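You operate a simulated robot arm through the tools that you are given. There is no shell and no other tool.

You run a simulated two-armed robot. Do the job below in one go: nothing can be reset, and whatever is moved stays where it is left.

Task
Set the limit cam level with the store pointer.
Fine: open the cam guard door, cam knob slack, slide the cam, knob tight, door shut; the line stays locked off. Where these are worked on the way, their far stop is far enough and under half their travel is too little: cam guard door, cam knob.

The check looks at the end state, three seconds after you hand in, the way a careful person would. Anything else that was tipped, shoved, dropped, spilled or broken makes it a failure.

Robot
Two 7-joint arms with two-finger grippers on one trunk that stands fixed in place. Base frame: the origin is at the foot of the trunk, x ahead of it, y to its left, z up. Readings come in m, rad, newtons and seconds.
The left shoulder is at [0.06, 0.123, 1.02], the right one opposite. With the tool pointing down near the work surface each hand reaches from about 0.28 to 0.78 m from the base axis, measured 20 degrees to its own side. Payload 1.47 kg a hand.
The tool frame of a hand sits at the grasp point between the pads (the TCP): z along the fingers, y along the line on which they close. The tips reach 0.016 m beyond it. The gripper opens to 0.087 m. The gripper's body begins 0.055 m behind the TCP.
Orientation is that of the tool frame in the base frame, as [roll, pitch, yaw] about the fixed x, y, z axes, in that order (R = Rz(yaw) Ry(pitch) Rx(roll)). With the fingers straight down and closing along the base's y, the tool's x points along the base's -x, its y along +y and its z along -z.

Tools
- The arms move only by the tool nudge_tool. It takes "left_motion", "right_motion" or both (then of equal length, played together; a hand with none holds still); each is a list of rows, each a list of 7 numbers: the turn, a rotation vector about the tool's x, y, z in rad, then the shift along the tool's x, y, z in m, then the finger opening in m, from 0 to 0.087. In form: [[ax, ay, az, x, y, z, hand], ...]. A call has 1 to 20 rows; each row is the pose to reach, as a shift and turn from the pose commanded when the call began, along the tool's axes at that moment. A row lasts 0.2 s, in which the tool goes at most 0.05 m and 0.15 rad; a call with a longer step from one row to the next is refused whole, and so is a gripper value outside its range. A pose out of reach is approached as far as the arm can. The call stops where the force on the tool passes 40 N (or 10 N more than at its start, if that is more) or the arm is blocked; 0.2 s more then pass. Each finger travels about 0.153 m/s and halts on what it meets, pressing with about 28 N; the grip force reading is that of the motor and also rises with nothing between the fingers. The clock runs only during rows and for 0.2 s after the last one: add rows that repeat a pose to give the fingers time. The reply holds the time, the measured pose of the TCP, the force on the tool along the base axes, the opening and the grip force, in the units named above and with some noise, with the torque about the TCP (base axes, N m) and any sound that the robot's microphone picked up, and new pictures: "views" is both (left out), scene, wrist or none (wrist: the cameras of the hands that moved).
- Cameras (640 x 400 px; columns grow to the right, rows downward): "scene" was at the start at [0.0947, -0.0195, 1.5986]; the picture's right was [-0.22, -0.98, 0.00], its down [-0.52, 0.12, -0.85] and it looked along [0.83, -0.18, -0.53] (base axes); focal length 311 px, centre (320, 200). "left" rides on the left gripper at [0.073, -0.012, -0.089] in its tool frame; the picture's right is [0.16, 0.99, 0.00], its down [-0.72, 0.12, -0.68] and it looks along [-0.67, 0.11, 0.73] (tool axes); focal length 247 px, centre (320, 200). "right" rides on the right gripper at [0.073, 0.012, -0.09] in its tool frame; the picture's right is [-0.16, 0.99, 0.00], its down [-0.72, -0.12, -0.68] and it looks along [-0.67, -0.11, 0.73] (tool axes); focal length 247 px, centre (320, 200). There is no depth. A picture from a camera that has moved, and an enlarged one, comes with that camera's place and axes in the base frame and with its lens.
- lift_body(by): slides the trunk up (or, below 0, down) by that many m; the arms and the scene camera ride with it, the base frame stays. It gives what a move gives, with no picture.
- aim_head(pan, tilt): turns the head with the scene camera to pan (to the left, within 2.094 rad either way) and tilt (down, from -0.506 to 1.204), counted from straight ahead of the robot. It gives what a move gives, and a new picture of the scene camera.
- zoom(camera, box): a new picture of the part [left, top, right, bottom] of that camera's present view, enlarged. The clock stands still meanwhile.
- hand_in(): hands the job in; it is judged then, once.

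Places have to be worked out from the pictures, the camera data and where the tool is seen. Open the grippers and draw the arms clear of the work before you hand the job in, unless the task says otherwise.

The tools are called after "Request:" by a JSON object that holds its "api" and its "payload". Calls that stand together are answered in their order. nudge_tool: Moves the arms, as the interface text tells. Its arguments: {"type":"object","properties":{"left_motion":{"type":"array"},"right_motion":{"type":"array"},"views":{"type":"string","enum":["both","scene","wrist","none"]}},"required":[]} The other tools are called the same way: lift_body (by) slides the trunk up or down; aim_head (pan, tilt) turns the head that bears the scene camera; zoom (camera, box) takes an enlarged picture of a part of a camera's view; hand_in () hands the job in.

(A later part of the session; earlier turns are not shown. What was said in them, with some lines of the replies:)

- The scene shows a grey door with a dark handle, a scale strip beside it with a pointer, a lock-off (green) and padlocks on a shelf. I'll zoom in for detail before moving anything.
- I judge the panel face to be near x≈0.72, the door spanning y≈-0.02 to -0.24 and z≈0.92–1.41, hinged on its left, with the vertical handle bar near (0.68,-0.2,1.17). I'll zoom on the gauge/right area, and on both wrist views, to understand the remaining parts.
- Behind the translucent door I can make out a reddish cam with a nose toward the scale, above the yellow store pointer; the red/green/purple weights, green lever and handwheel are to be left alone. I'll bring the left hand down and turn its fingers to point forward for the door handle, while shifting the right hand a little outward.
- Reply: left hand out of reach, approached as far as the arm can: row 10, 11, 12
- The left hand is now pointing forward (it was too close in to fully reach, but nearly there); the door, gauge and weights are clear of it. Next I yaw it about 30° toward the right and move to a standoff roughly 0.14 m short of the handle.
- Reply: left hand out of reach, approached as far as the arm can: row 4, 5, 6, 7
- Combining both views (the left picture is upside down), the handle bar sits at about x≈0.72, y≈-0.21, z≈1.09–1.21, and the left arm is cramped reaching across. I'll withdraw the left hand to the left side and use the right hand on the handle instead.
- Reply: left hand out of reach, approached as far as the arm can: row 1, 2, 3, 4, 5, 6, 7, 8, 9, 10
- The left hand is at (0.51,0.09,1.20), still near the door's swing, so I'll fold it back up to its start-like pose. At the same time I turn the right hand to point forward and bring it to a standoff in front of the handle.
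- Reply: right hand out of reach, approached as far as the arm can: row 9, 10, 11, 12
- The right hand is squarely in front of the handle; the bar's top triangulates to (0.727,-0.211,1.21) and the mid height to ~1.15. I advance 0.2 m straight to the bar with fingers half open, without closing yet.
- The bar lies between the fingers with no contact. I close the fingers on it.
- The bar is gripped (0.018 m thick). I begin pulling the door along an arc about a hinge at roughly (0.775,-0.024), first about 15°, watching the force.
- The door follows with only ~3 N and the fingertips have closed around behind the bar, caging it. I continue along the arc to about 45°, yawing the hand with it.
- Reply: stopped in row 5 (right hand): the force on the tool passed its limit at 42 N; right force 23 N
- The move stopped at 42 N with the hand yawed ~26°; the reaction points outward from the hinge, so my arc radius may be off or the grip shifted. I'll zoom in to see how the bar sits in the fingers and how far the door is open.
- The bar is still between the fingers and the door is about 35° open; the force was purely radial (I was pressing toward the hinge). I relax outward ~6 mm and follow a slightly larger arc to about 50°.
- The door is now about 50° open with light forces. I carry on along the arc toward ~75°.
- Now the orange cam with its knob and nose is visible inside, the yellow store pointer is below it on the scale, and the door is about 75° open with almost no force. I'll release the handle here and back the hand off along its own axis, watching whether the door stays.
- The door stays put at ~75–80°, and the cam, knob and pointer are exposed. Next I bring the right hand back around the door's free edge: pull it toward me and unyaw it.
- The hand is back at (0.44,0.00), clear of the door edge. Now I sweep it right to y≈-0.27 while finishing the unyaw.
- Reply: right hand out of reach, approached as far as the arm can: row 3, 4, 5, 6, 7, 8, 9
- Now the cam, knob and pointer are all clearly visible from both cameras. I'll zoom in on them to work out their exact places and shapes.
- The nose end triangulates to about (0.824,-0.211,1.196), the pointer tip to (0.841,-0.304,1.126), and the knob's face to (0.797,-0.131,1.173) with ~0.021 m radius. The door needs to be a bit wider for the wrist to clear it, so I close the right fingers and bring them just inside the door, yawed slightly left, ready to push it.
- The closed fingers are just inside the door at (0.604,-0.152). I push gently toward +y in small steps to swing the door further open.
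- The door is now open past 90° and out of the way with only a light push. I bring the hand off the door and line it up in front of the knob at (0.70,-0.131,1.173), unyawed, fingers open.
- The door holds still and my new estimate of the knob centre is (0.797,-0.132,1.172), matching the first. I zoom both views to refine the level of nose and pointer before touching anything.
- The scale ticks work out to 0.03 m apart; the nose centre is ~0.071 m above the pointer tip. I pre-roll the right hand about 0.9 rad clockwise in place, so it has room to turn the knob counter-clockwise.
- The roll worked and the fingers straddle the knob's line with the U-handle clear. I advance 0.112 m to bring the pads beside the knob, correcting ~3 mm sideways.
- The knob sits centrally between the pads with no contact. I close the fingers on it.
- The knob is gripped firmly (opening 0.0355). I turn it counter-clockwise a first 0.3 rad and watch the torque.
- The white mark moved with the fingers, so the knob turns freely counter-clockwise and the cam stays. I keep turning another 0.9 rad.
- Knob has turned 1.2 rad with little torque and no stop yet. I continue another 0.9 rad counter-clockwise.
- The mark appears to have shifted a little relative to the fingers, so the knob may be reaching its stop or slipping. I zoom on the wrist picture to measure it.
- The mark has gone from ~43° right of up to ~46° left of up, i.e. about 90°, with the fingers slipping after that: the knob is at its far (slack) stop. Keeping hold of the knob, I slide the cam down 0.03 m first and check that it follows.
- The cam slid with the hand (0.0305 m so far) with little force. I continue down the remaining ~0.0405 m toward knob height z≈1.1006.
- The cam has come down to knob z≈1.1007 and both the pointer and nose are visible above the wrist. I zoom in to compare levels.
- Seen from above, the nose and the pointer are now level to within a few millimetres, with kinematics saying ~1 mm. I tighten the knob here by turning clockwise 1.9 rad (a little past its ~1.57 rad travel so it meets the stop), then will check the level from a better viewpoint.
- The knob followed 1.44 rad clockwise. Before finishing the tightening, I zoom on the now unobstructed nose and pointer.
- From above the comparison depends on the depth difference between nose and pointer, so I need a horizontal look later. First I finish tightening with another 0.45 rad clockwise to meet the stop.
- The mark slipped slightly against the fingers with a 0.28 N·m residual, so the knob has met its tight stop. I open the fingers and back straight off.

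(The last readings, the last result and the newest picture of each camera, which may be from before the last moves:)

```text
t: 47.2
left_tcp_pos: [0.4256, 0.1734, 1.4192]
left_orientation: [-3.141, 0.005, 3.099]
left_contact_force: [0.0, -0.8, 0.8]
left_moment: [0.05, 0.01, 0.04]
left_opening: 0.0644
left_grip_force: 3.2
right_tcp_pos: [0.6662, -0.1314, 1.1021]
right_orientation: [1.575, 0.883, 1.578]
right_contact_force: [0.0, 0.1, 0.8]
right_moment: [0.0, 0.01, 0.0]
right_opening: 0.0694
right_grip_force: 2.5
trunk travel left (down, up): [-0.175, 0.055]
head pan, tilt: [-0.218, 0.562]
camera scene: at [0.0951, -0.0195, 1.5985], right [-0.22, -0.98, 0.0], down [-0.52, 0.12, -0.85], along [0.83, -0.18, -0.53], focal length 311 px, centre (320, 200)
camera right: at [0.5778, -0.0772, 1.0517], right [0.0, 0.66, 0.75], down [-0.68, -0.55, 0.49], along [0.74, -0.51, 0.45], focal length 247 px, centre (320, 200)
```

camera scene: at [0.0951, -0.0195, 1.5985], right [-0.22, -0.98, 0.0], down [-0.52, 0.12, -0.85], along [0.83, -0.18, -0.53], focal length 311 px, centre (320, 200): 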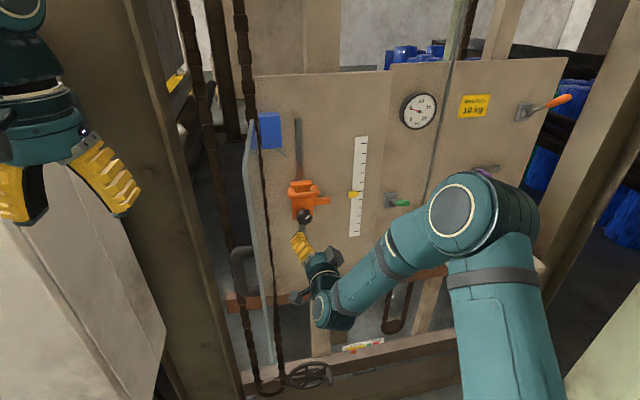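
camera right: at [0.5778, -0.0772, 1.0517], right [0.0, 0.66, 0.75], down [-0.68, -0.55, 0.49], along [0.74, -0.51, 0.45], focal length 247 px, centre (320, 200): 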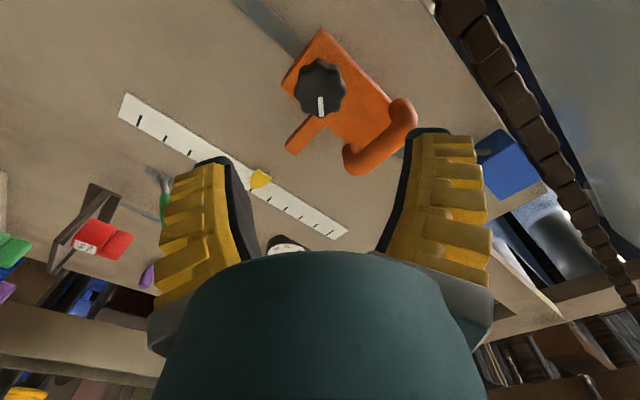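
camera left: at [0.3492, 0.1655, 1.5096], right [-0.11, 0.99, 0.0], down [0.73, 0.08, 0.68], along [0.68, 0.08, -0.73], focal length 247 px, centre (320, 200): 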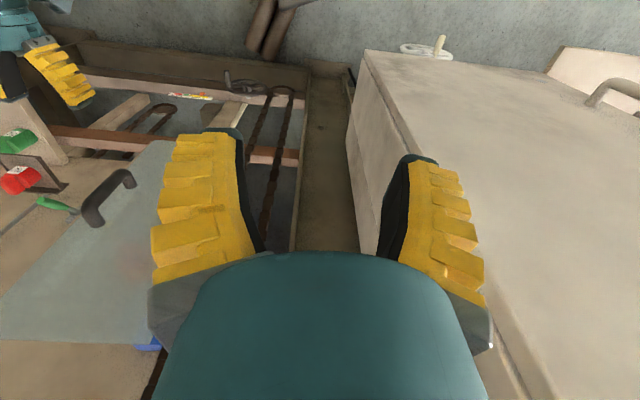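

The hand came off cleanly and the cam stayed put. Now I move the right hand across to use its camera at pointer height: unroll and shift to about (0.69,-0.26,1.165).

Request:
{"api": "nudge_tool", "payload": {"right_motion": [[0, 0, -0.137, -0.0262, -0.0121, 0.0, 0.065], [0, 0, -0.275, -0.0524, -0.0242, 0.005, 0.065], [0, 0, -0.412, -0.0787, -0.0363, 0.012, 0.065], [0, 0, -0.55, -0.1049, -0.0484, 0.018, 0.065], [0, 0, -0.687, -0.1311, -0.0605, 0.024, 0.065], [0, 0, -0.687, -0.1311, -0.0605, 0.024, 0.065]], "views": "none"}}

Request:
{"api": "nudge_tool", "payload": {"right_motion": [[0, 0.12, 0, 0, 0, 0, 0.065], [0, 0.24, 0, 0, 0, 0, 0.065], [0, 0.35, 0, 0, 0, 0, 0.065], [0, 0.35, 0, 0, 0, 0, 0.065]], "views": "both"}}

```text
t: 48.6
left_tcp_pos: [0.4253, 0.173, 1.4199]
left_orientation: [3.14, 0.004, 3.098]
left_contact_force: [0.5, 0.1, 0.0]
left_moment: [0.0, 0.0, -0.06]
left_opening: 0.0647
left_grip_force: 3.4
right_tcp_pos: [0.691, -0.2615, 1.1639]
right_orientation: [-2.667, 1.568, -2.659]
right_contact_force: [-0.3, -0.4, 0.0]
right_moment: [0.02, -0.01, 0.02]
right_opening: 0.069
right_grip_force: 3.2
trunk travel left (down, up): [-0.175, 0.055]
head pan, tilt: [-0.218, 0.562]
```

```text
t: 49.6
left_tcp_pos: [0.426, 0.1728, 1.4196]
left_orientation: [-3.141, 0.004, 3.099]
left_contact_force: [0.6, -1.0, -0.2]
left_moment: [-0.02, -0.02, -0.03]
left_opening: 0.0645
left_grip_force: 3.7
right_tcp_pos: [0.6917, -0.2618, 1.1634]
right_orientation: [-3.142, 1.217, -3.141]
right_contact_force: [0.6, 0.2, 0.1]
right_moment: [0.02, 0.0, -0.02]
right_opening: 0.0692
right_grip_force: 2.5
trunk travel left (down, up): [-0.175, 0.055]
head pan, tilt: [-0.218, 0.562]
camera scene: at [0.095, -0.0197, 1.5985], right [-0.22, -0.98, 0.0], down [-0.52, 0.12, -0.85], along [0.83, -0.18, -0.53], focal length 311 px, centre (320, 200)
camera right: at [0.5828, -0.251, 1.1258], right [0.05, 0.99, 0.15], down [-0.39, -0.12, 0.91], along [0.92, -0.1, 0.38], focal length 247 px, centre (320, 200)
```

scene: 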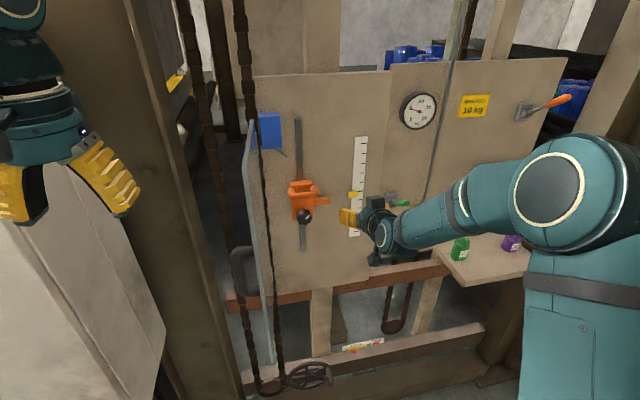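
right: 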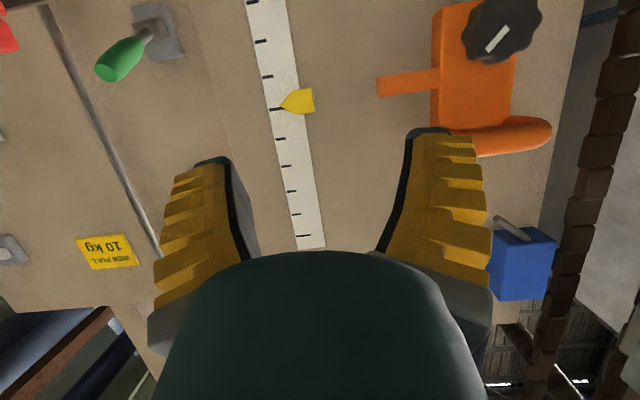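

This is the level view I wanted, with camera height z≈1.126. I zoom in on the pointer and the nose.

Request:
{"api": "zoom", "payload": {"camera": "right", "box": [250, 40, 450, 165]}}

Request:
{"api": "zoom", "payload": {"camera": "right", "box": [260, 65, 340, 115]}}

Request:
{"api": "zoom", "payload": {"camera": "right", "box": [370, 60, 450, 110]}}

Request:
{"api": "zoom", "payload": {"camera": "right", "box": [420, 0, 560, 88]}}

```text
3.20 times, centred on (350, 102) of right
camera zoom: at [0.5828, -0.251, 1.1258], right [0.05, 0.99, 0.15], down [-0.39, -0.12, 0.91], along [0.92, -0.1, 0.38], focal length 790 px, centre (224, 512)
```

zoom: 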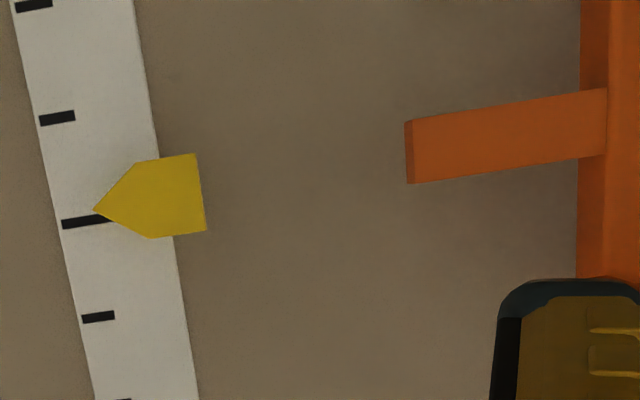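

```text
8.00 times, centred on (300, 90) of right
camera zoom: at [0.5828, -0.251, 1.1258], right [0.05, 0.99, 0.15], down [-0.39, -0.12, 0.91], along [0.92, -0.1, 0.38], focal length 1976 px, centre (480, 1080)
```

zoom: 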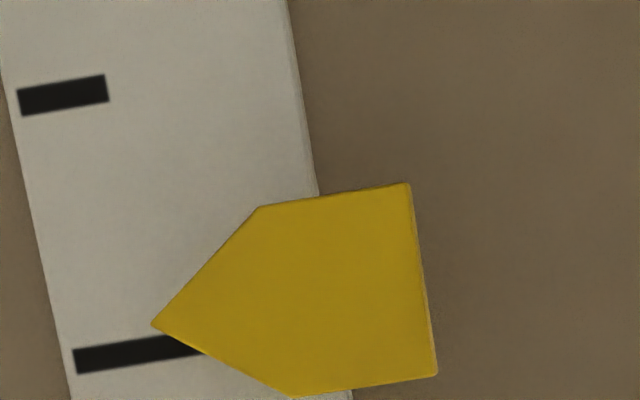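

```text
8.00 times, centred on (410, 85) of right
camera zoom: at [0.5828, -0.251, 1.1258], right [0.05, 0.99, 0.15], down [-0.39, -0.12, 0.91], along [0.92, -0.1, 0.38], focal length 1976 px, centre (-400, 1120)
```

zoom: 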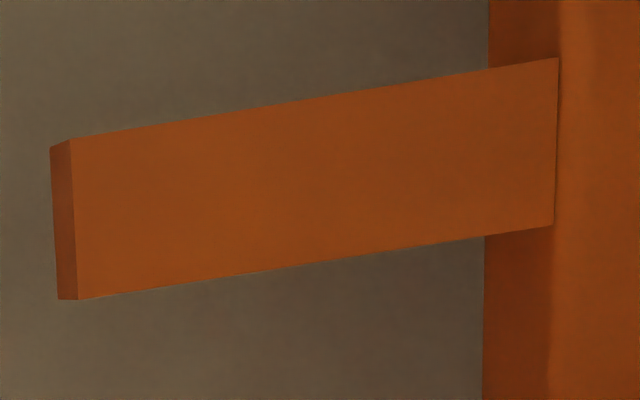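

```text
4.55 times, centred on (490, 44) of right
camera zoom: at [0.5828, -0.251, 1.1258], right [0.05, 0.99, 0.15], down [-0.39, -0.12, 0.91], along [0.92, -0.1, 0.38], focal length 1123 px, centre (-453, 909)
```

zoom: 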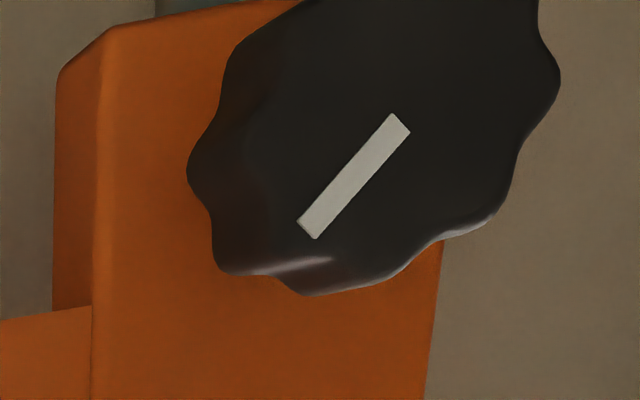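

The level view shows the nose centre only ~1 mm below the pointer centre, and the knob mark is back at its original tight angle (~45° right of up), so the cam is set. Now I withdraw the right hand out of the door's sweep, back and to the right.

Request:
{"api": "nudge_tool", "payload": {"right_motion": [[0, -0.05, 0, 0.006, -0.005, -0.035, 0.065], [0, -0.1, 0, 0.012, -0.02, -0.07, 0.065], [0, -0.16, 0, 0.019, -0.04, -0.105, 0.065], [0, -0.22, 0, 0.025, -0.06, -0.14, 0.065], [0, -0.28, 0, 0.032, -0.08, -0.165, 0.065], [0, -0.35, 0, 0.0378, -0.1, -0.1886, 0.065], [0, -0.35, 0, 0.0378, -0.1, -0.1886, 0.065]], "views": "both"}}

```text
t: 51.2
left_tcp_pos: [0.4242, 0.173, 1.419]
left_orientation: [-3.141, 0.004, 3.099]
left_contact_force: [0.3, -1.0, 0.0]
left_moment: [-0.02, 0.01, 0.0]
left_opening: 0.0644
left_grip_force: 3.5
right_tcp_pos: [0.5019, -0.3624, 1.1942]
right_orientation: [3.016, 1.568, 3.019]
right_contact_force: [-0.5, -0.8, 0.6]
right_moment: [0.01, -0.03, -0.01]
right_opening: 0.0691
right_grip_force: 3.1
trunk travel left (down, up): [-0.175, 0.055]
head pan, tilt: [-0.218, 0.562]
camera scene: at [0.095, -0.0191, 1.5986], right [-0.22, -0.98, 0.0], down [-0.52, 0.12, -0.85], along [0.83, -0.18, -0.53], focal length 311 px, centre (320, 200)
camera right: at [0.4129, -0.3517, 1.1208], right [0.0, 0.99, 0.16], down [-0.68, -0.12, 0.73], along [0.73, -0.11, 0.67], focal length 247 px, centre (320, 200)
```

scene: 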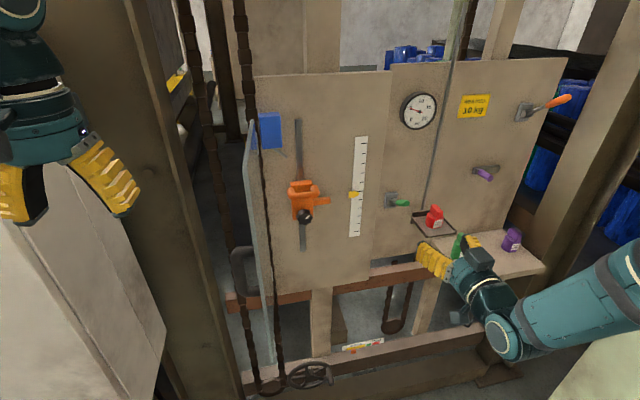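
right: 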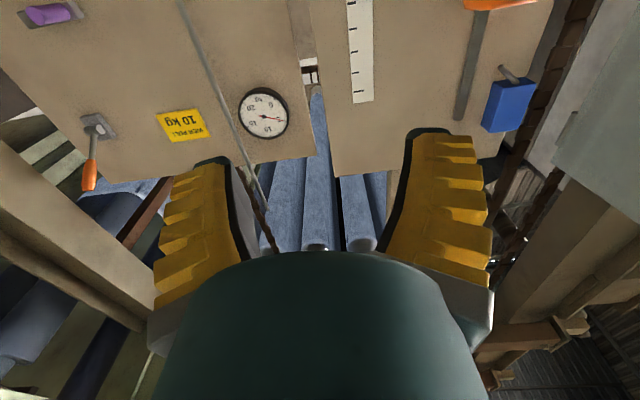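

The cam and pointer look level from here too, and nothing else has been disturbed. A quick zoom to check the knob mark and where the open door stands before moving the left hand.

Request:
{"api": "zoom", "payload": {"camera": "scene", "box": [275, 170, 371, 230]}}

Request:
{"api": "zoom", "payload": {"camera": "scene", "box": [180, 100, 340, 380]}}

Request:
{"api": "zoom", "payload": {"camera": "left", "box": [0, 50, 640, 400]}}

```text
6.67 times, centred on (323, 200) of scene
camera zoom: at [0.095, -0.0191, 1.5986], right [-0.22, -0.98, 0.0], down [-0.52, 0.12, -0.85], along [0.83, -0.18, -0.53], focal length 2074 px, centre (300, 200)
```

zoom: 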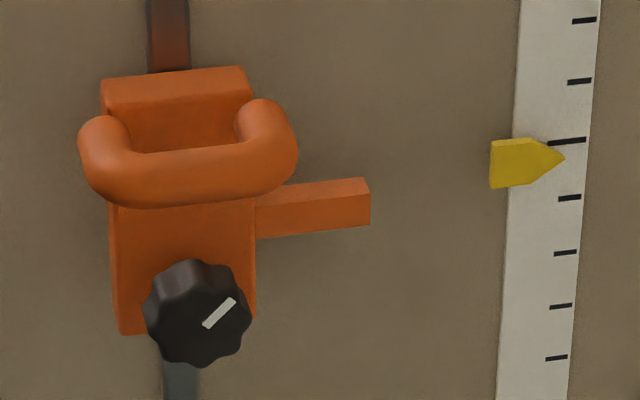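

```text
1.43 times, centred on (260, 240) of scene
camera zoom: at [0.095, -0.0191, 1.5986], right [-0.22, -0.98, 0.0], down [-0.52, 0.12, -0.85], along [0.83, -0.18, -0.53], focal length 444 px, centre (406, 143)
```

zoom: 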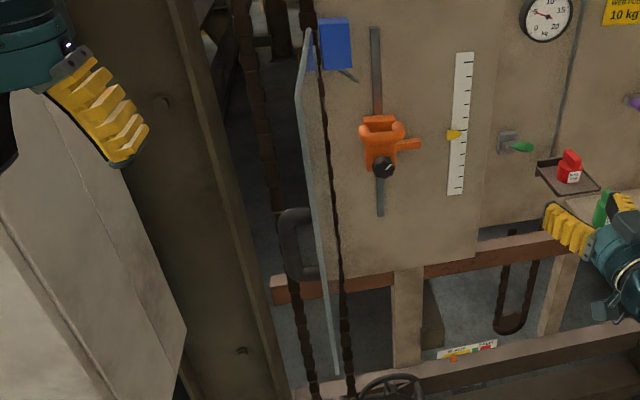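

```text
1.00 times, centred on (320, 225) of left (not enlarged: the box is as wide or as high as the picture)
camera zoom: at [0.3518, 0.1648, 1.5085], right [-0.11, 0.99, 0.0], down [0.73, 0.08, 0.68], along [0.68, 0.08, -0.73], focal length 247 px, centre (320, 175)
```

zoom: 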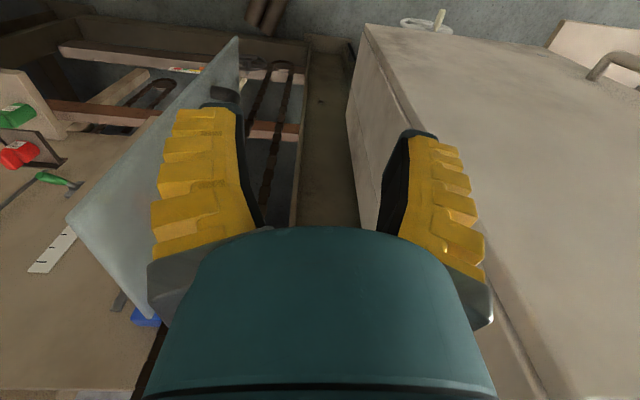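

The knob's mark matches its original tight angle and the door stands just past 90° with its handle toward the left. I bring the left hand, fingers closed and pointing forward, to the outer side of the door above the handle height, around (0.53,0.11,1.32).

Request:
{"api": "nudge_tool", "payload": {"left_motion": [[0, -0.143, 0, -0.0095, -0.0058, 0.009, 0.03], [0, -0.286, 0, -0.019, -0.0116, 0.018, 0.0], [0, -0.429, 0, -0.0285, -0.0175, 0.027, 0.0], [0, -0.571, 0, -0.038, -0.0233, 0.036, 0.0], [0, -0.714, 0, -0.0477, -0.029, 0.045, 0.0], [0, -0.857, 0, -0.0573, -0.035, 0.054, 0.0], [0, -1.0, 0, -0.0668, -0.041, 0.063, 0.0], [0, -1.143, 0, -0.0764, -0.0466, 0.072, 0.0], [0, -1.286, 0, -0.086, -0.0524, 0.081, 0.0], [0, -1.429, 0, -0.0955, -0.0582, 0.09, 0.0], [0, -1.571, 0, -0.105, -0.064, 0.1, 0.0], [0, -1.571, 0, -0.105, -0.064, 0.1, 0.0]], "views": "both"}}

```text
t: 53.9
left_tcp_pos: [0.5256, 0.1039, 1.3197]
left_orientation: [-0.122, 1.567, -0.167]
left_contact_force: [-0.4, 0.4, 0.3]
left_moment: [0.01, 0.0, 0.02]
left_opening: 0.0
left_grip_force: 28.2
right_tcp_pos: [0.5003, -0.3618, 1.1943]
right_orientation: [3.033, 1.569, 3.037]
right_contact_force: [-0.8, 1.2, 0.9]
right_moment: [0.01, 0.0, 0.0]
right_opening: 0.0692
right_grip_force: 2.8
trunk travel left (down, up): [-0.175, 0.055]
head pan, tilt: [-0.218, 0.562]
camera scene: at [0.0936, -0.0193, 1.5987], right [-0.22, -0.98, 0.0], down [-0.52, 0.12, -0.85], along [0.83, -0.18, -0.53], focal length 311 px, centre (320, 200)
camera left: at [0.4368, 0.0966, 1.2461], right [0.05, 0.99, -0.16], down [-0.68, 0.15, 0.72], along [0.73, 0.08, 0.68], focal length 247 px, centre (320, 200)
```

scene: 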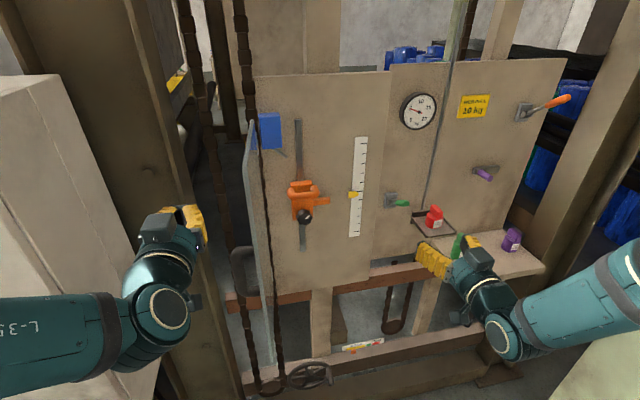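
left: 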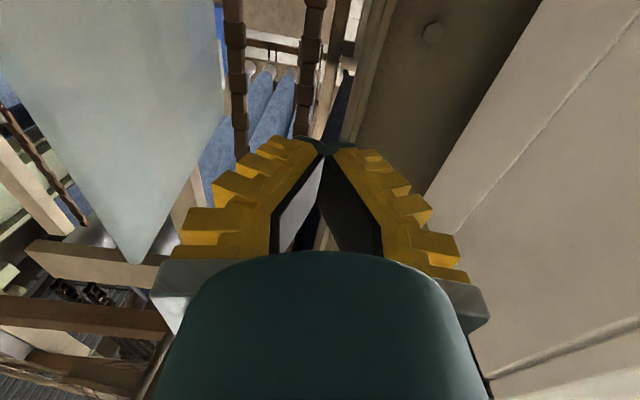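

The left hand is outside the door, clear of it. I yaw it about 0.45 rad rightward and advance to about (0.60,0.07,1.31), still not touching.

Request:
{"api": "nudge_tool", "payload": {"left_motion": [[0.12, 0, 0, 0.002, -0.008, 0.02, 0.0], [0.24, 0, 0, 0.005, -0.016, 0.04, 0.0], [0.36, 0, 0, 0.008, -0.024, 0.06, 0.0], [0.45, 0, 0, 0.01, -0.0316, 0.0765, 0.0], [0.45, 0, 0, 0.01, -0.0316, 0.0765, 0.0]], "views": "both"}}

```text
t: 55.0
left_tcp_pos: [0.6009, 0.0712, 1.3106]
left_orientation: [0.385, 1.565, -0.109]
left_contact_force: [-0.2, 0.1, -0.1]
left_moment: [-0.01, 0.0, -0.03]
left_opening: 0.0
left_grip_force: 28.1
left hand out of reach, approached as far as the arm can: row 1, 2
right_tcp_pos: [0.5011, -0.362, 1.1945]
right_orientation: [3.141, 1.569, -3.14]
right_contact_force: [-0.1, 0.1, 0.4]
right_moment: [-0.02, 0.06, 0.0]
right_opening: 0.0692
right_grip_force: 2.7
trunk travel left (down, up): [-0.175, 0.055]
head pan, tilt: [-0.218, 0.562]
camera scene: at [0.0937, -0.0189, 1.5987], right [-0.22, -0.98, 0.0], down [-0.52, 0.12, -0.85], along [0.83, -0.18, -0.53], focal length 311 px, centre (320, 200)
camera left: at [0.5175, 0.1025, 1.2374], right [0.47, 0.87, -0.16], down [-0.55, 0.43, 0.72], along [0.69, -0.25, 0.68], focal length 247 px, centre (320, 200)
```

scene: 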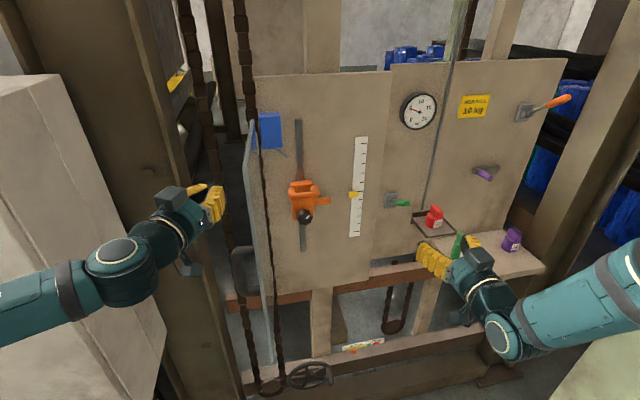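
left: 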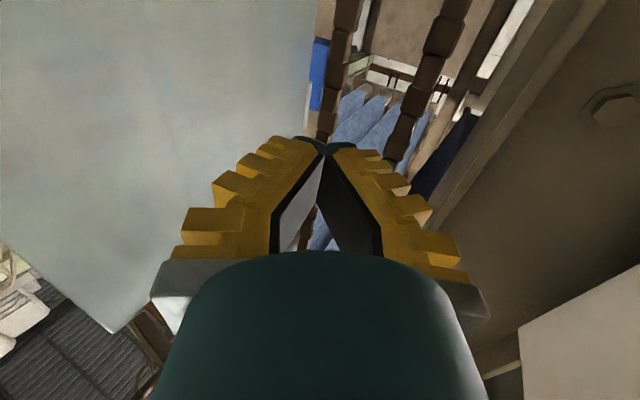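

Left fingertips are beside the door's outer face. I push in -y following the door's arc until about 60° open, watching the force.

Request:
{"api": "nudge_tool", "payload": {"left_motion": [[0, 0, 0, 0, -0.0183, 0.0093, 0.0], [0, 0, 0, 0, -0.0366, 0.0186, 0.0], [0, 0, 0, 0, -0.0498, 0.0257, 0.0], [0, 0, 0, 0, -0.063, 0.0328, 0.0], [0, 0, 0, 0, -0.0765, 0.0395, 0.0], [0, 0, 0, 0, -0.0899, 0.0461, 0.0], [0, 0, 0, 0, -0.1018, 0.0551, 0.0], [0, 0, 0, 0, -0.1137, 0.0641, 0.0], [0, 0, 0, 0, -0.124, 0.075, 0.0], [0, 0, 0, 0, -0.1343, 0.0858, 0.0]], "views": "both"}}

```text
t: 57.2
left_tcp_pos: [0.6158, -0.0905, 1.3098]
left_orientation: [0.641, 1.568, 0.149]
left_contact_force: [-0.9, 0.7, -0.6]
left_moment: [0.03, -0.01, 0.01]
left_opening: 0.0
left_grip_force: 28.1
right_tcp_pos: [0.5008, -0.3625, 1.1949]
right_orientation: [2.932, 1.566, 2.934]
right_contact_force: [0.3, 0.4, 0.4]
right_moment: [0.02, -0.03, 0.02]
right_opening: 0.069
right_grip_force: 2.9
trunk travel left (down, up): [-0.175, 0.055]
head pan, tilt: [-0.218, 0.562]
camera scene: at [0.0947, -0.0199, 1.5986], right [-0.22, -0.98, 0.0], down [-0.52, 0.12, -0.85], along [0.83, -0.18, -0.53], focal length 311 px, centre (320, 200)
camera left: at [0.5306, -0.0578, 1.2365], right [0.47, 0.87, -0.16], down [-0.55, 0.42, 0.72], along [0.69, -0.25, 0.67], focal length 247 px, centre (320, 200)
```

scene: 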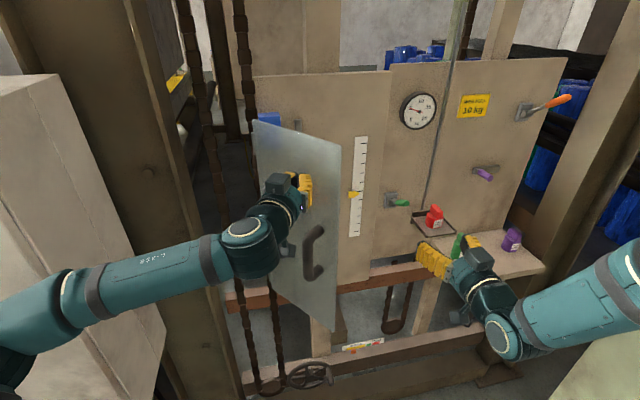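
left: 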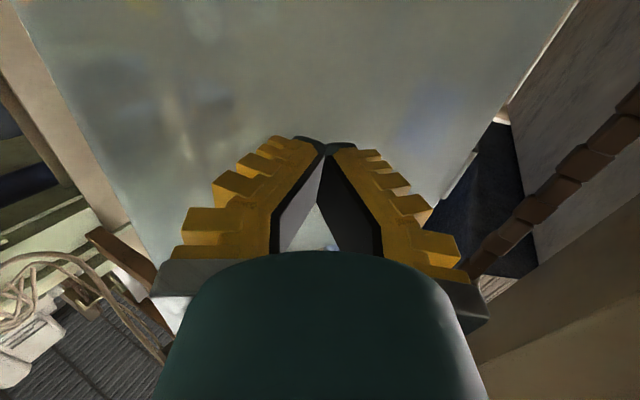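

The door is down to about 57° with light force. I continue pushing along the arc to about 20°, raising the hand 2 cm for extra clearance over the handle.

Request:
{"api": "nudge_tool", "payload": {"left_motion": [[0, 0, 0, -0.005, -0.008, 0.0105, 0.0], [0, 0, 0, -0.01, -0.0155, 0.0209, 0.0], [0, 0, 0, -0.015, -0.0214, 0.0345, 0.0], [0, 0, 0, -0.02, -0.0273, 0.0482, 0.0], [0, 0, 0, -0.02, -0.031, 0.0627, 0.0], [0, 0, 0, -0.02, -0.0343, 0.0772, 0.0], [0, 0, 0, -0.02, -0.0355, 0.0921, 0.0], [0, 0, 0, -0.02, -0.0361, 0.107, 0.0]], "views": "both"}}

```text
t: 59.0
left_tcp_pos: [0.6913, -0.1728, 1.3298]
left_orientation: [0.597, 1.568, 0.106]
left_contact_force: [-0.2, 0.3, 0.5]
left_moment: [-0.01, -0.02, 0.01]
left_opening: 0.0
left_grip_force: 28.0
right_tcp_pos: [0.5021, -0.3631, 1.1937]
right_orientation: [2.967, 1.567, 2.97]
right_contact_force: [-0.4, -0.1, -0.4]
right_moment: [-0.05, 0.03, 0.01]
right_opening: 0.0692
right_grip_force: 2.6
trunk travel left (down, up): [-0.175, 0.055]
head pan, tilt: [-0.218, 0.562]
camera scene: at [0.0947, -0.0198, 1.5986], right [-0.22, -0.98, 0.0], down [-0.52, 0.12, -0.85], along [0.83, -0.18, -0.53], focal length 311 px, centre (320, 200)
camera left: at [0.6075, -0.1405, 1.2573], right [0.47, 0.87, -0.16], down [-0.55, 0.42, 0.72], along [0.69, -0.25, 0.67], focal length 247 px, centre (320, 200)
```

scene: 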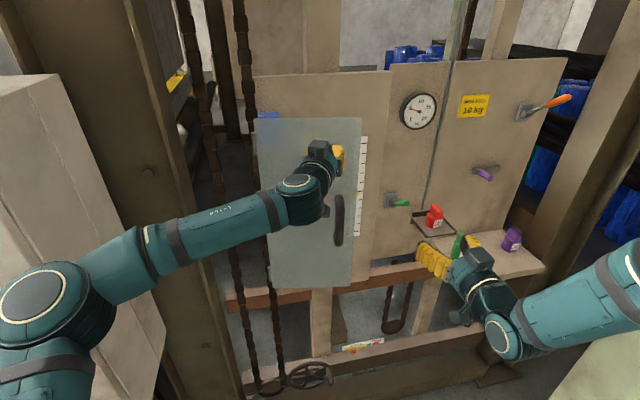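
left: 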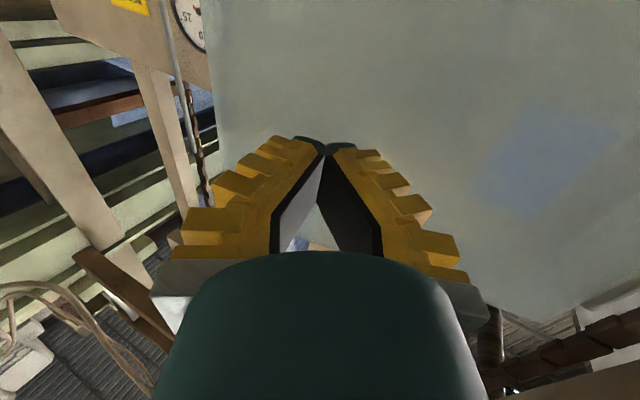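

The door is at about 15° now. I push it the rest of the way slowly, expecting contact with its closed stop when the TCP is near x≈0.75.

Request:
{"api": "nudge_tool", "payload": {"left_motion": [[0, 0, 0, 0, 0.002, 0.0156, 0.0], [0, 0, 0, 0, 0.0041, 0.0312, 0.0], [0, 0, 0, 0, 0.0058, 0.0385, 0.0], [0, 0, 0, 0, 0.0076, 0.0458, 0.0], [0, 0, 0, 0, 0.0093, 0.0505, 0.0], [0, 0, 0, 0, 0.0109, 0.0552, 0.0], [0, 0, 0, 0, 0.0125, 0.0599, 0.0]], "views": "both"}}

```text
t: 59.9
left_tcp_pos: [0.7203, -0.1846, 1.3309]
left_orientation: [0.202, 1.57, -0.302]
left_contact_force: [-26.1, 13.1, -3.4]
left_moment: [-0.04, 0.14, 0.66]
left_opening: 0.0001
left_grip_force: 26.8
right_tcp_pos: [0.4996, -0.36, 1.1972]
right_orientation: [-1.51, 1.569, -1.509]
right_contact_force: [0.8, 0.5, -0.5]
right_moment: [0.01, -0.01, -0.03]
right_opening: 0.0691
right_grip_force: 3.2
trunk travel left (down, up): [-0.175, 0.055]
head pan, tilt: [-0.218, 0.562]
stopped in row 4 (left hand): the force on the tool passed its limit at 48 N (the readings are from after the stop); the commanded pose is now the measured one
camera scene: at [0.0905, -0.0163, 1.5989], right [-0.22, -0.98, 0.0], down [-0.52, 0.11, -0.85], along [0.83, -0.18, -0.53], focal length 311 px, centre (320, 200)
camera left: at [0.637, -0.1537, 1.2578], right [0.48, 0.86, -0.16], down [-0.54, 0.43, 0.72], along [0.69, -0.26, 0.67], focal length 247 px, centre (320, 200)
```

scene: 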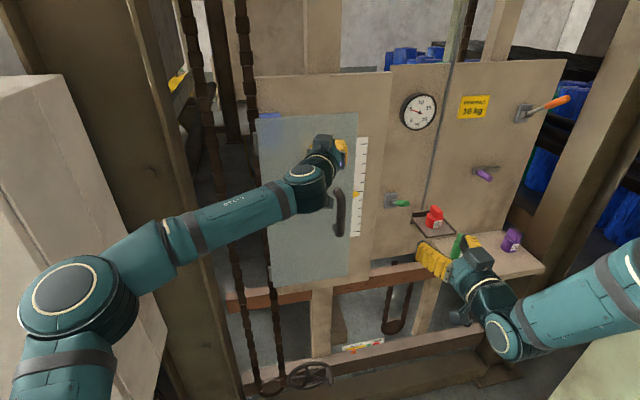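
left: 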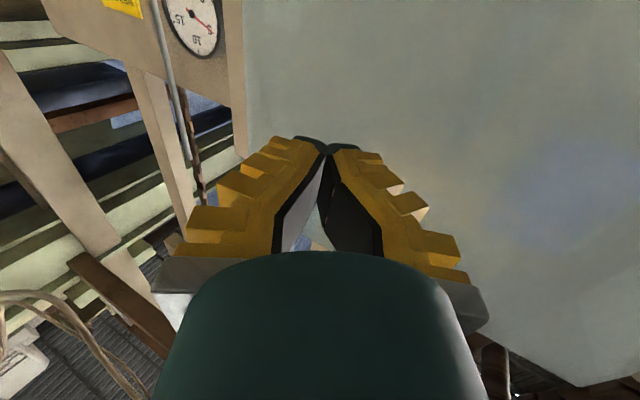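

The push stopped at 48 N with the TCP at x=0.720, a bit earlier than I expected. I zoom to compare the door's outline with the original closed picture.

Request:
{"api": "zoom", "payload": {"camera": "scene", "box": [240, 90, 400, 190]}}

Request:
{"api": "zoom", "payload": {"camera": "scene", "box": [240, 180, 400, 280]}}

```text
4.00 times, centred on (320, 140) of scene
camera zoom: at [0.0905, -0.0163, 1.5989], right [-0.22, -0.98, 0.0], down [-0.52, 0.11, -0.85], along [0.83, -0.18, -0.53], focal length 1244 px, centre (320, 440)
```

zoom: 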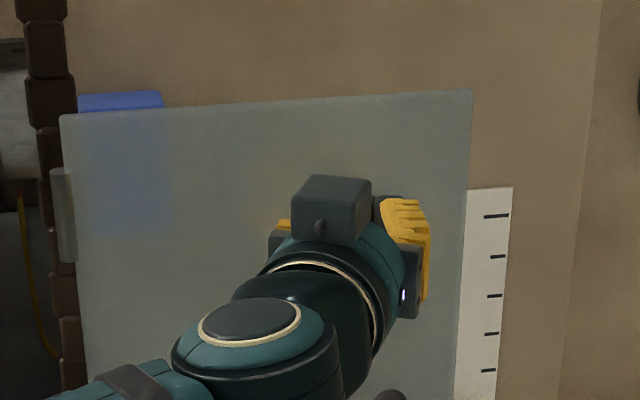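

```text
4.00 times, centred on (320, 230) of scene
camera zoom: at [0.0905, -0.0163, 1.5989], right [-0.22, -0.98, 0.0], down [-0.52, 0.11, -0.85], along [0.83, -0.18, -0.53], focal length 1244 px, centre (320, 80)
```

zoom: 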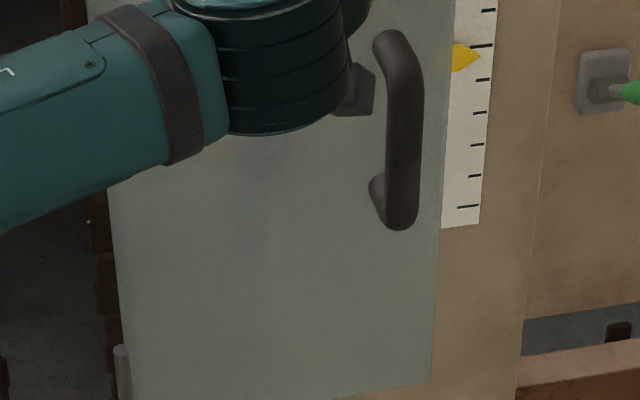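

The door outline now matches the original closed picture (corner and scale edges coincide), so it is shut; the force was the closed stop. I back the left hand straight off and check that the door stays shut.

Request:
{"api": "nudge_tool", "payload": {"left_motion": [[0, 0, 0, 0, 0, -0.02, 0.0], [0, 0, 0, 0, 0, -0.05, 0.0], [0, 0, 0, 0, 0, -0.09, 0.0], [0, 0, 0, 0, 0, -0.12, 0.0], [0, 0, 0, 0, 0, -0.12, 0.0]], "views": "scene"}}

```text
t: 61.1
left_tcp_pos: [0.6207, -0.1288, 1.3288]
left_orientation: [2.988, 1.568, 2.488]
left_contact_force: [0.1, 0.5, -0.2]
left_moment: [0.04, 0.0, 0.0]
left_opening: 0.0001
left_grip_force: 28.0
right_tcp_pos: [0.5025, -0.363, 1.194]
right_orientation: [3.046, 1.568, 3.049]
right_contact_force: [1.0, -1.0, 0.2]
right_moment: [-0.03, 0.0, 0.0]
right_opening: 0.0691
right_grip_force: 2.9
trunk travel left (down, up): [-0.175, 0.055]
head pan, tilt: [-0.218, 0.562]
camera scene: at [0.0952, -0.0195, 1.5985], right [-0.22, -0.98, 0.0], down [-0.52, 0.12, -0.85], along [0.83, -0.18, -0.53], focal length 311 px, centre (320, 200)
```

scene: 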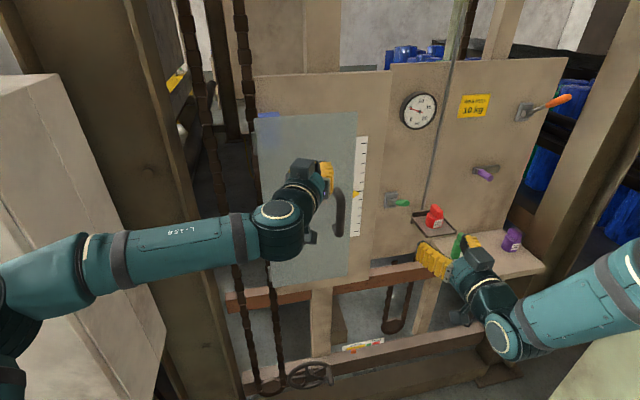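

The door stays shut on its own. I now withdraw the left hand up and to the left, unyawing and opening the fingers.

Request:
{"api": "nudge_tool", "payload": {"left_motion": [[0, 0, 0, -0.002, 0.012, -0.035, 0.0], [-0.06, 0, 0, -0.005, 0.03, -0.065, 0.0], [-0.13, 0, 0, -0.008, 0.05, -0.095, 0.03], [-0.2, 0, 0, -0.011, 0.07, -0.125, 0.06], [-0.27, 0, 0, -0.014, 0.09, -0.15, 0.06], [-0.34, 0, 0, -0.017, 0.108, -0.172, 0.06], [-0.42, 0, 0, -0.02, 0.126, -0.194, 0.06], [-0.5, 0, 0, -0.02, 0.1435, -0.215, 0.06], [-0.5, 0, 0, -0.02, 0.1435, -0.215, 0.06]], "views": "scene"}}

```text
t: 63.1
left_tcp_pos: [0.5007, 0.0994, 1.3478]
left_orientation: [2.069, 1.57, 2.072]
left_contact_force: [0.1, 0.3, -0.3]
left_moment: [0.0, -0.01, 0.01]
left_opening: 0.0645
left_grip_force: 3.4
right_tcp_pos: [0.5022, -0.362, 1.1936]
right_orientation: [2.995, 1.566, 2.999]
right_contact_force: [-0.2, -0.3, -0.3]
right_moment: [-0.04, 0.02, 0.01]
right_opening: 0.0692
right_grip_force: 3.2
trunk travel left (down, up): [-0.175, 0.055]
head pan, tilt: [-0.218, 0.562]
camera scene: at [0.0949, -0.0197, 1.5985], right [-0.22, -0.98, 0.0], down [-0.52, 0.12, -0.85], along [0.83, -0.18, -0.53], focal length 311 px, centre (320, 200)
```

scene: 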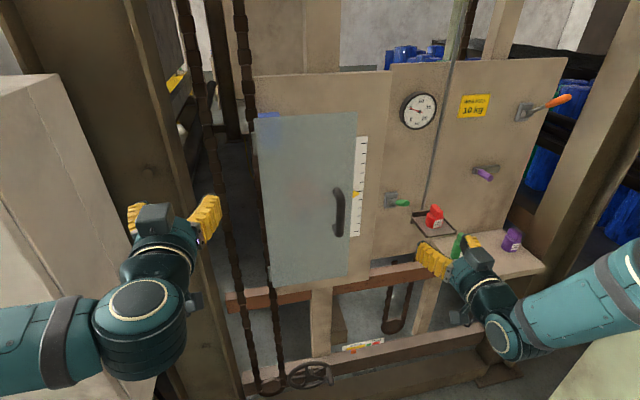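

Door shut, scene undisturbed. I fold both arms back to their start-like raised poses, well clear of the work.

Request:
{"api": "nudge_tool", "payload": {"left_motion": [[0, 0.143, 0, -0.0064, 0.007, -0.007, 0.06], [0, 0.286, 0, -0.0127, 0.014, -0.0136, 0.06], [0, 0.429, 0, -0.019, 0.0205, -0.0205, 0.06], [0, 0.571, 0, -0.0255, 0.0273, -0.0273, 0.06], [0, 0.714, 0, -0.0318, 0.034, -0.034, 0.06], [0, 0.857, 0, -0.0382, 0.041, -0.041, 0.06], [0, 1.0, 0, -0.0445, 0.0477, -0.0477, 0.06], [0, 1.143, 0, -0.051, 0.0545, -0.0545, 0.06], [0, 1.286, 0, -0.0573, 0.0614, -0.0614, 0.06], [0, 1.429, 0, -0.0636, 0.0682, -0.0682, 0.06], [0, 1.571, 0, -0.07, 0.075, -0.075, 0.06], [0, 1.571, 0, -0.07, 0.075, -0.075, 0.06]], "right_motion": [[0, 0.143, 0, -0.0169, 0.002, -0.0109, 0.065], [0, 0.286, 0, -0.0338, 0.0036, -0.0218, 0.065], [0, 0.429, 0, -0.0507, 0.0055, -0.0327, 0.065], [0, 0.571, 0, -0.0676, 0.0073, -0.0436, 0.065], [0, 0.714, 0, -0.0845, 0.0091, -0.0545, 0.065], [0, 0.857, 0, -0.1015, 0.0109, -0.0655, 0.065], [0, 1.0, 0, -0.1184, 0.0127, -0.0764, 0.065], [0, 1.143, 0, -0.1353, 0.0145, -0.0873, 0.065], [0, 1.286, 0, -0.1522, 0.0164, -0.0982, 0.065], [0, 1.429, 0, -0.1691, 0.0182, -0.1091, 0.065], [0, 1.571, 0, -0.186, 0.02, -0.12, 0.065], [0, 1.571, 0, -0.186, 0.02, -0.12, 0.065]], "views": "both"}}

```text
t: 65.7
left_tcp_pos: [0.4249, 0.1749, 1.4196]
left_orientation: [3.141, -0.003, -3.14]
left_contact_force: [0.7, -0.1, 0.9]
left_moment: [-0.01, 0.01, 0.0]
left_opening: 0.0646
left_grip_force: 3.7
right_tcp_pos: [0.3819, -0.3424, 1.3805]
right_orientation: [-3.141, -0.005, -3.139]
right_contact_force: [-0.8, 0.0, -0.2]
right_moment: [0.02, 0.01, -0.01]
right_opening: 0.0692
right_grip_force: 3.2
right hand out of reach, approached as far as the arm can: row 4
trunk travel left (down, up): [-0.175, 0.055]
head pan, tilt: [-0.218, 0.562]
camera scene: at [0.0946, -0.0188, 1.5986], right [-0.22, -0.98, 0.0], down [-0.52, 0.12, -0.85], along [0.83, -0.18, -0.53], focal length 311 px, centre (320, 200)
camera right: at [0.3105, -0.3319, 1.4694], right [0.15, 0.99, 0.0], down [0.73, -0.11, 0.68], along [0.67, -0.1, -0.74], focal length 247 px, centre (320, 200)
camera left: at [0.3525, 0.1627, 1.5086], right [-0.16, 0.99, 0.0], down [0.73, 0.12, 0.68], along [0.67, 0.11, -0.73], focal length 247 px, centre (320, 200)
```

scene: 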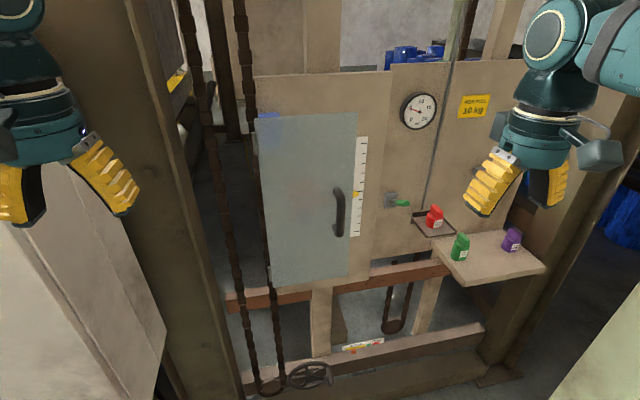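
right: 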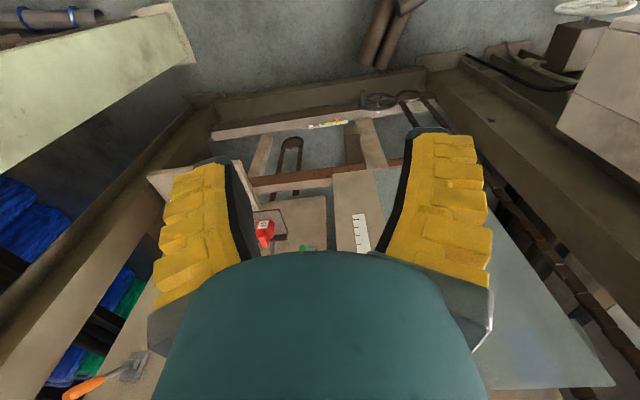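
left: 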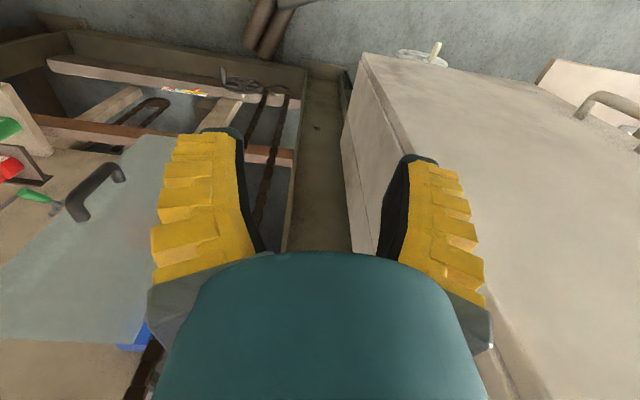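

A final zoom on the door and its surroundings, to confirm it is flush and that levers, weights and indicators are as they were.

Request:
{"api": "zoom", "payload": {"camera": "scene", "box": [240, 90, 400, 190]}}

Request:
{"api": "zoom", "payload": {"camera": "scene", "box": [240, 180, 400, 280]}}

Request:
{"api": "zoom", "payload": {"camera": "scene", "box": [370, 170, 550, 290]}}

Request:
{"api": "zoom", "payload": {"camera": "scene", "box": [240, 300, 440, 400]}}

```text
4.00 times, centred on (320, 140) of scene
camera zoom: at [0.0946, -0.0188, 1.5986], right [-0.22, -0.98, 0.0], down [-0.52, 0.12, -0.85], along [0.83, -0.18, -0.53], focal length 1244 px, centre (320, 440)
```

zoom: 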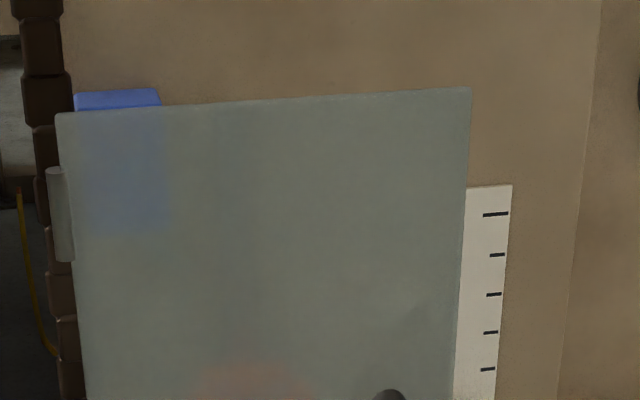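

```text
4.00 times, centred on (320, 230) of scene
camera zoom: at [0.0946, -0.0188, 1.5986], right [-0.22, -0.98, 0.0], down [-0.52, 0.12, -0.85], along [0.83, -0.18, -0.53], focal length 1244 px, centre (320, 80)
```

zoom: 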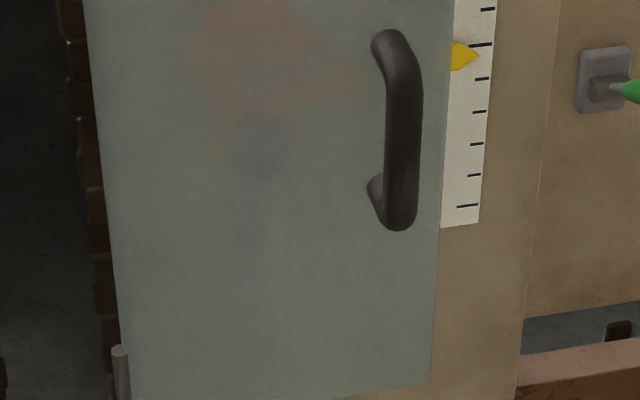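

```text
3.33 times, centred on (460, 230) of scene
camera zoom: at [0.0946, -0.0188, 1.5986], right [-0.22, -0.98, 0.0], down [-0.52, 0.12, -0.85], along [0.83, -0.18, -0.53], focal length 1037 px, centre (-147, 100)
```

zoom: 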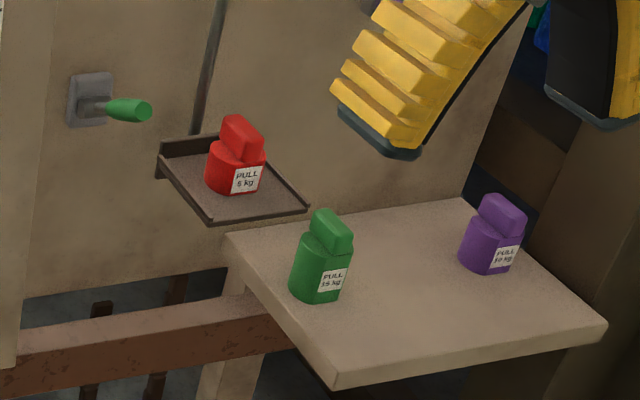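

```text
3.20 times, centred on (340, 350) of scene
camera zoom: at [0.0946, -0.0188, 1.5986], right [-0.22, -0.98, 0.0], down [-0.52, 0.12, -0.85], along [0.83, -0.18, -0.53], focal length 995 px, centre (256, -280)
```

zoom: 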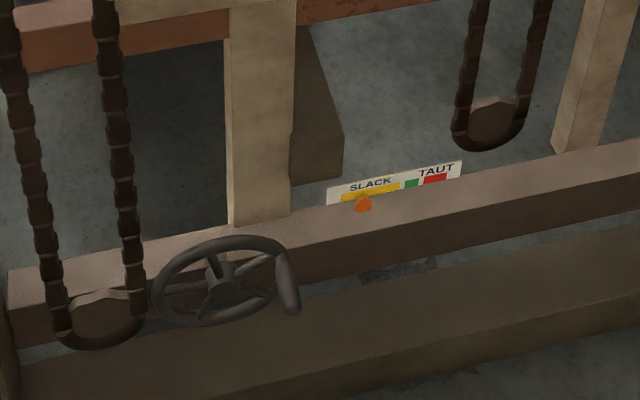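

The door's outline matches the start exactly, the red cam shadow behind it is now at pointer height, and the levers, weights, wheel and indicator are unchanged. Both hands are open and clear, so I hand the job in.

Request:
{"api": "hand_in", "payload": {}}

```text
The job is handed in.
```

I set the limit cam level with the store pointer. From a camera at pointer height, the centre of its nose read about 1 mm below the centre of the pointer.

- **Cam:** I opened the guard door past 90° and turned the knob to its slack stop, about a quarter turn. Holding the knob, I slid the cam down about 71 mm.
- **Knob:** I turned it clockwise until it met its stop. Its white mark is back at the starting angle, within a few degrees.
- **Door:** I pushed it shut against its stop, and its outline matches the first picture. That last push reached 48 N before the move stopped.
- **Everything else:** I did not touch the levers, weights, handwheel or lock-off. In the final pictures the green lever, weights, handwheel and slack/taut indicator look unchanged. I didn't zoom on the orange and purple levers at the end.

Both hands are open and folded back clear of the work.
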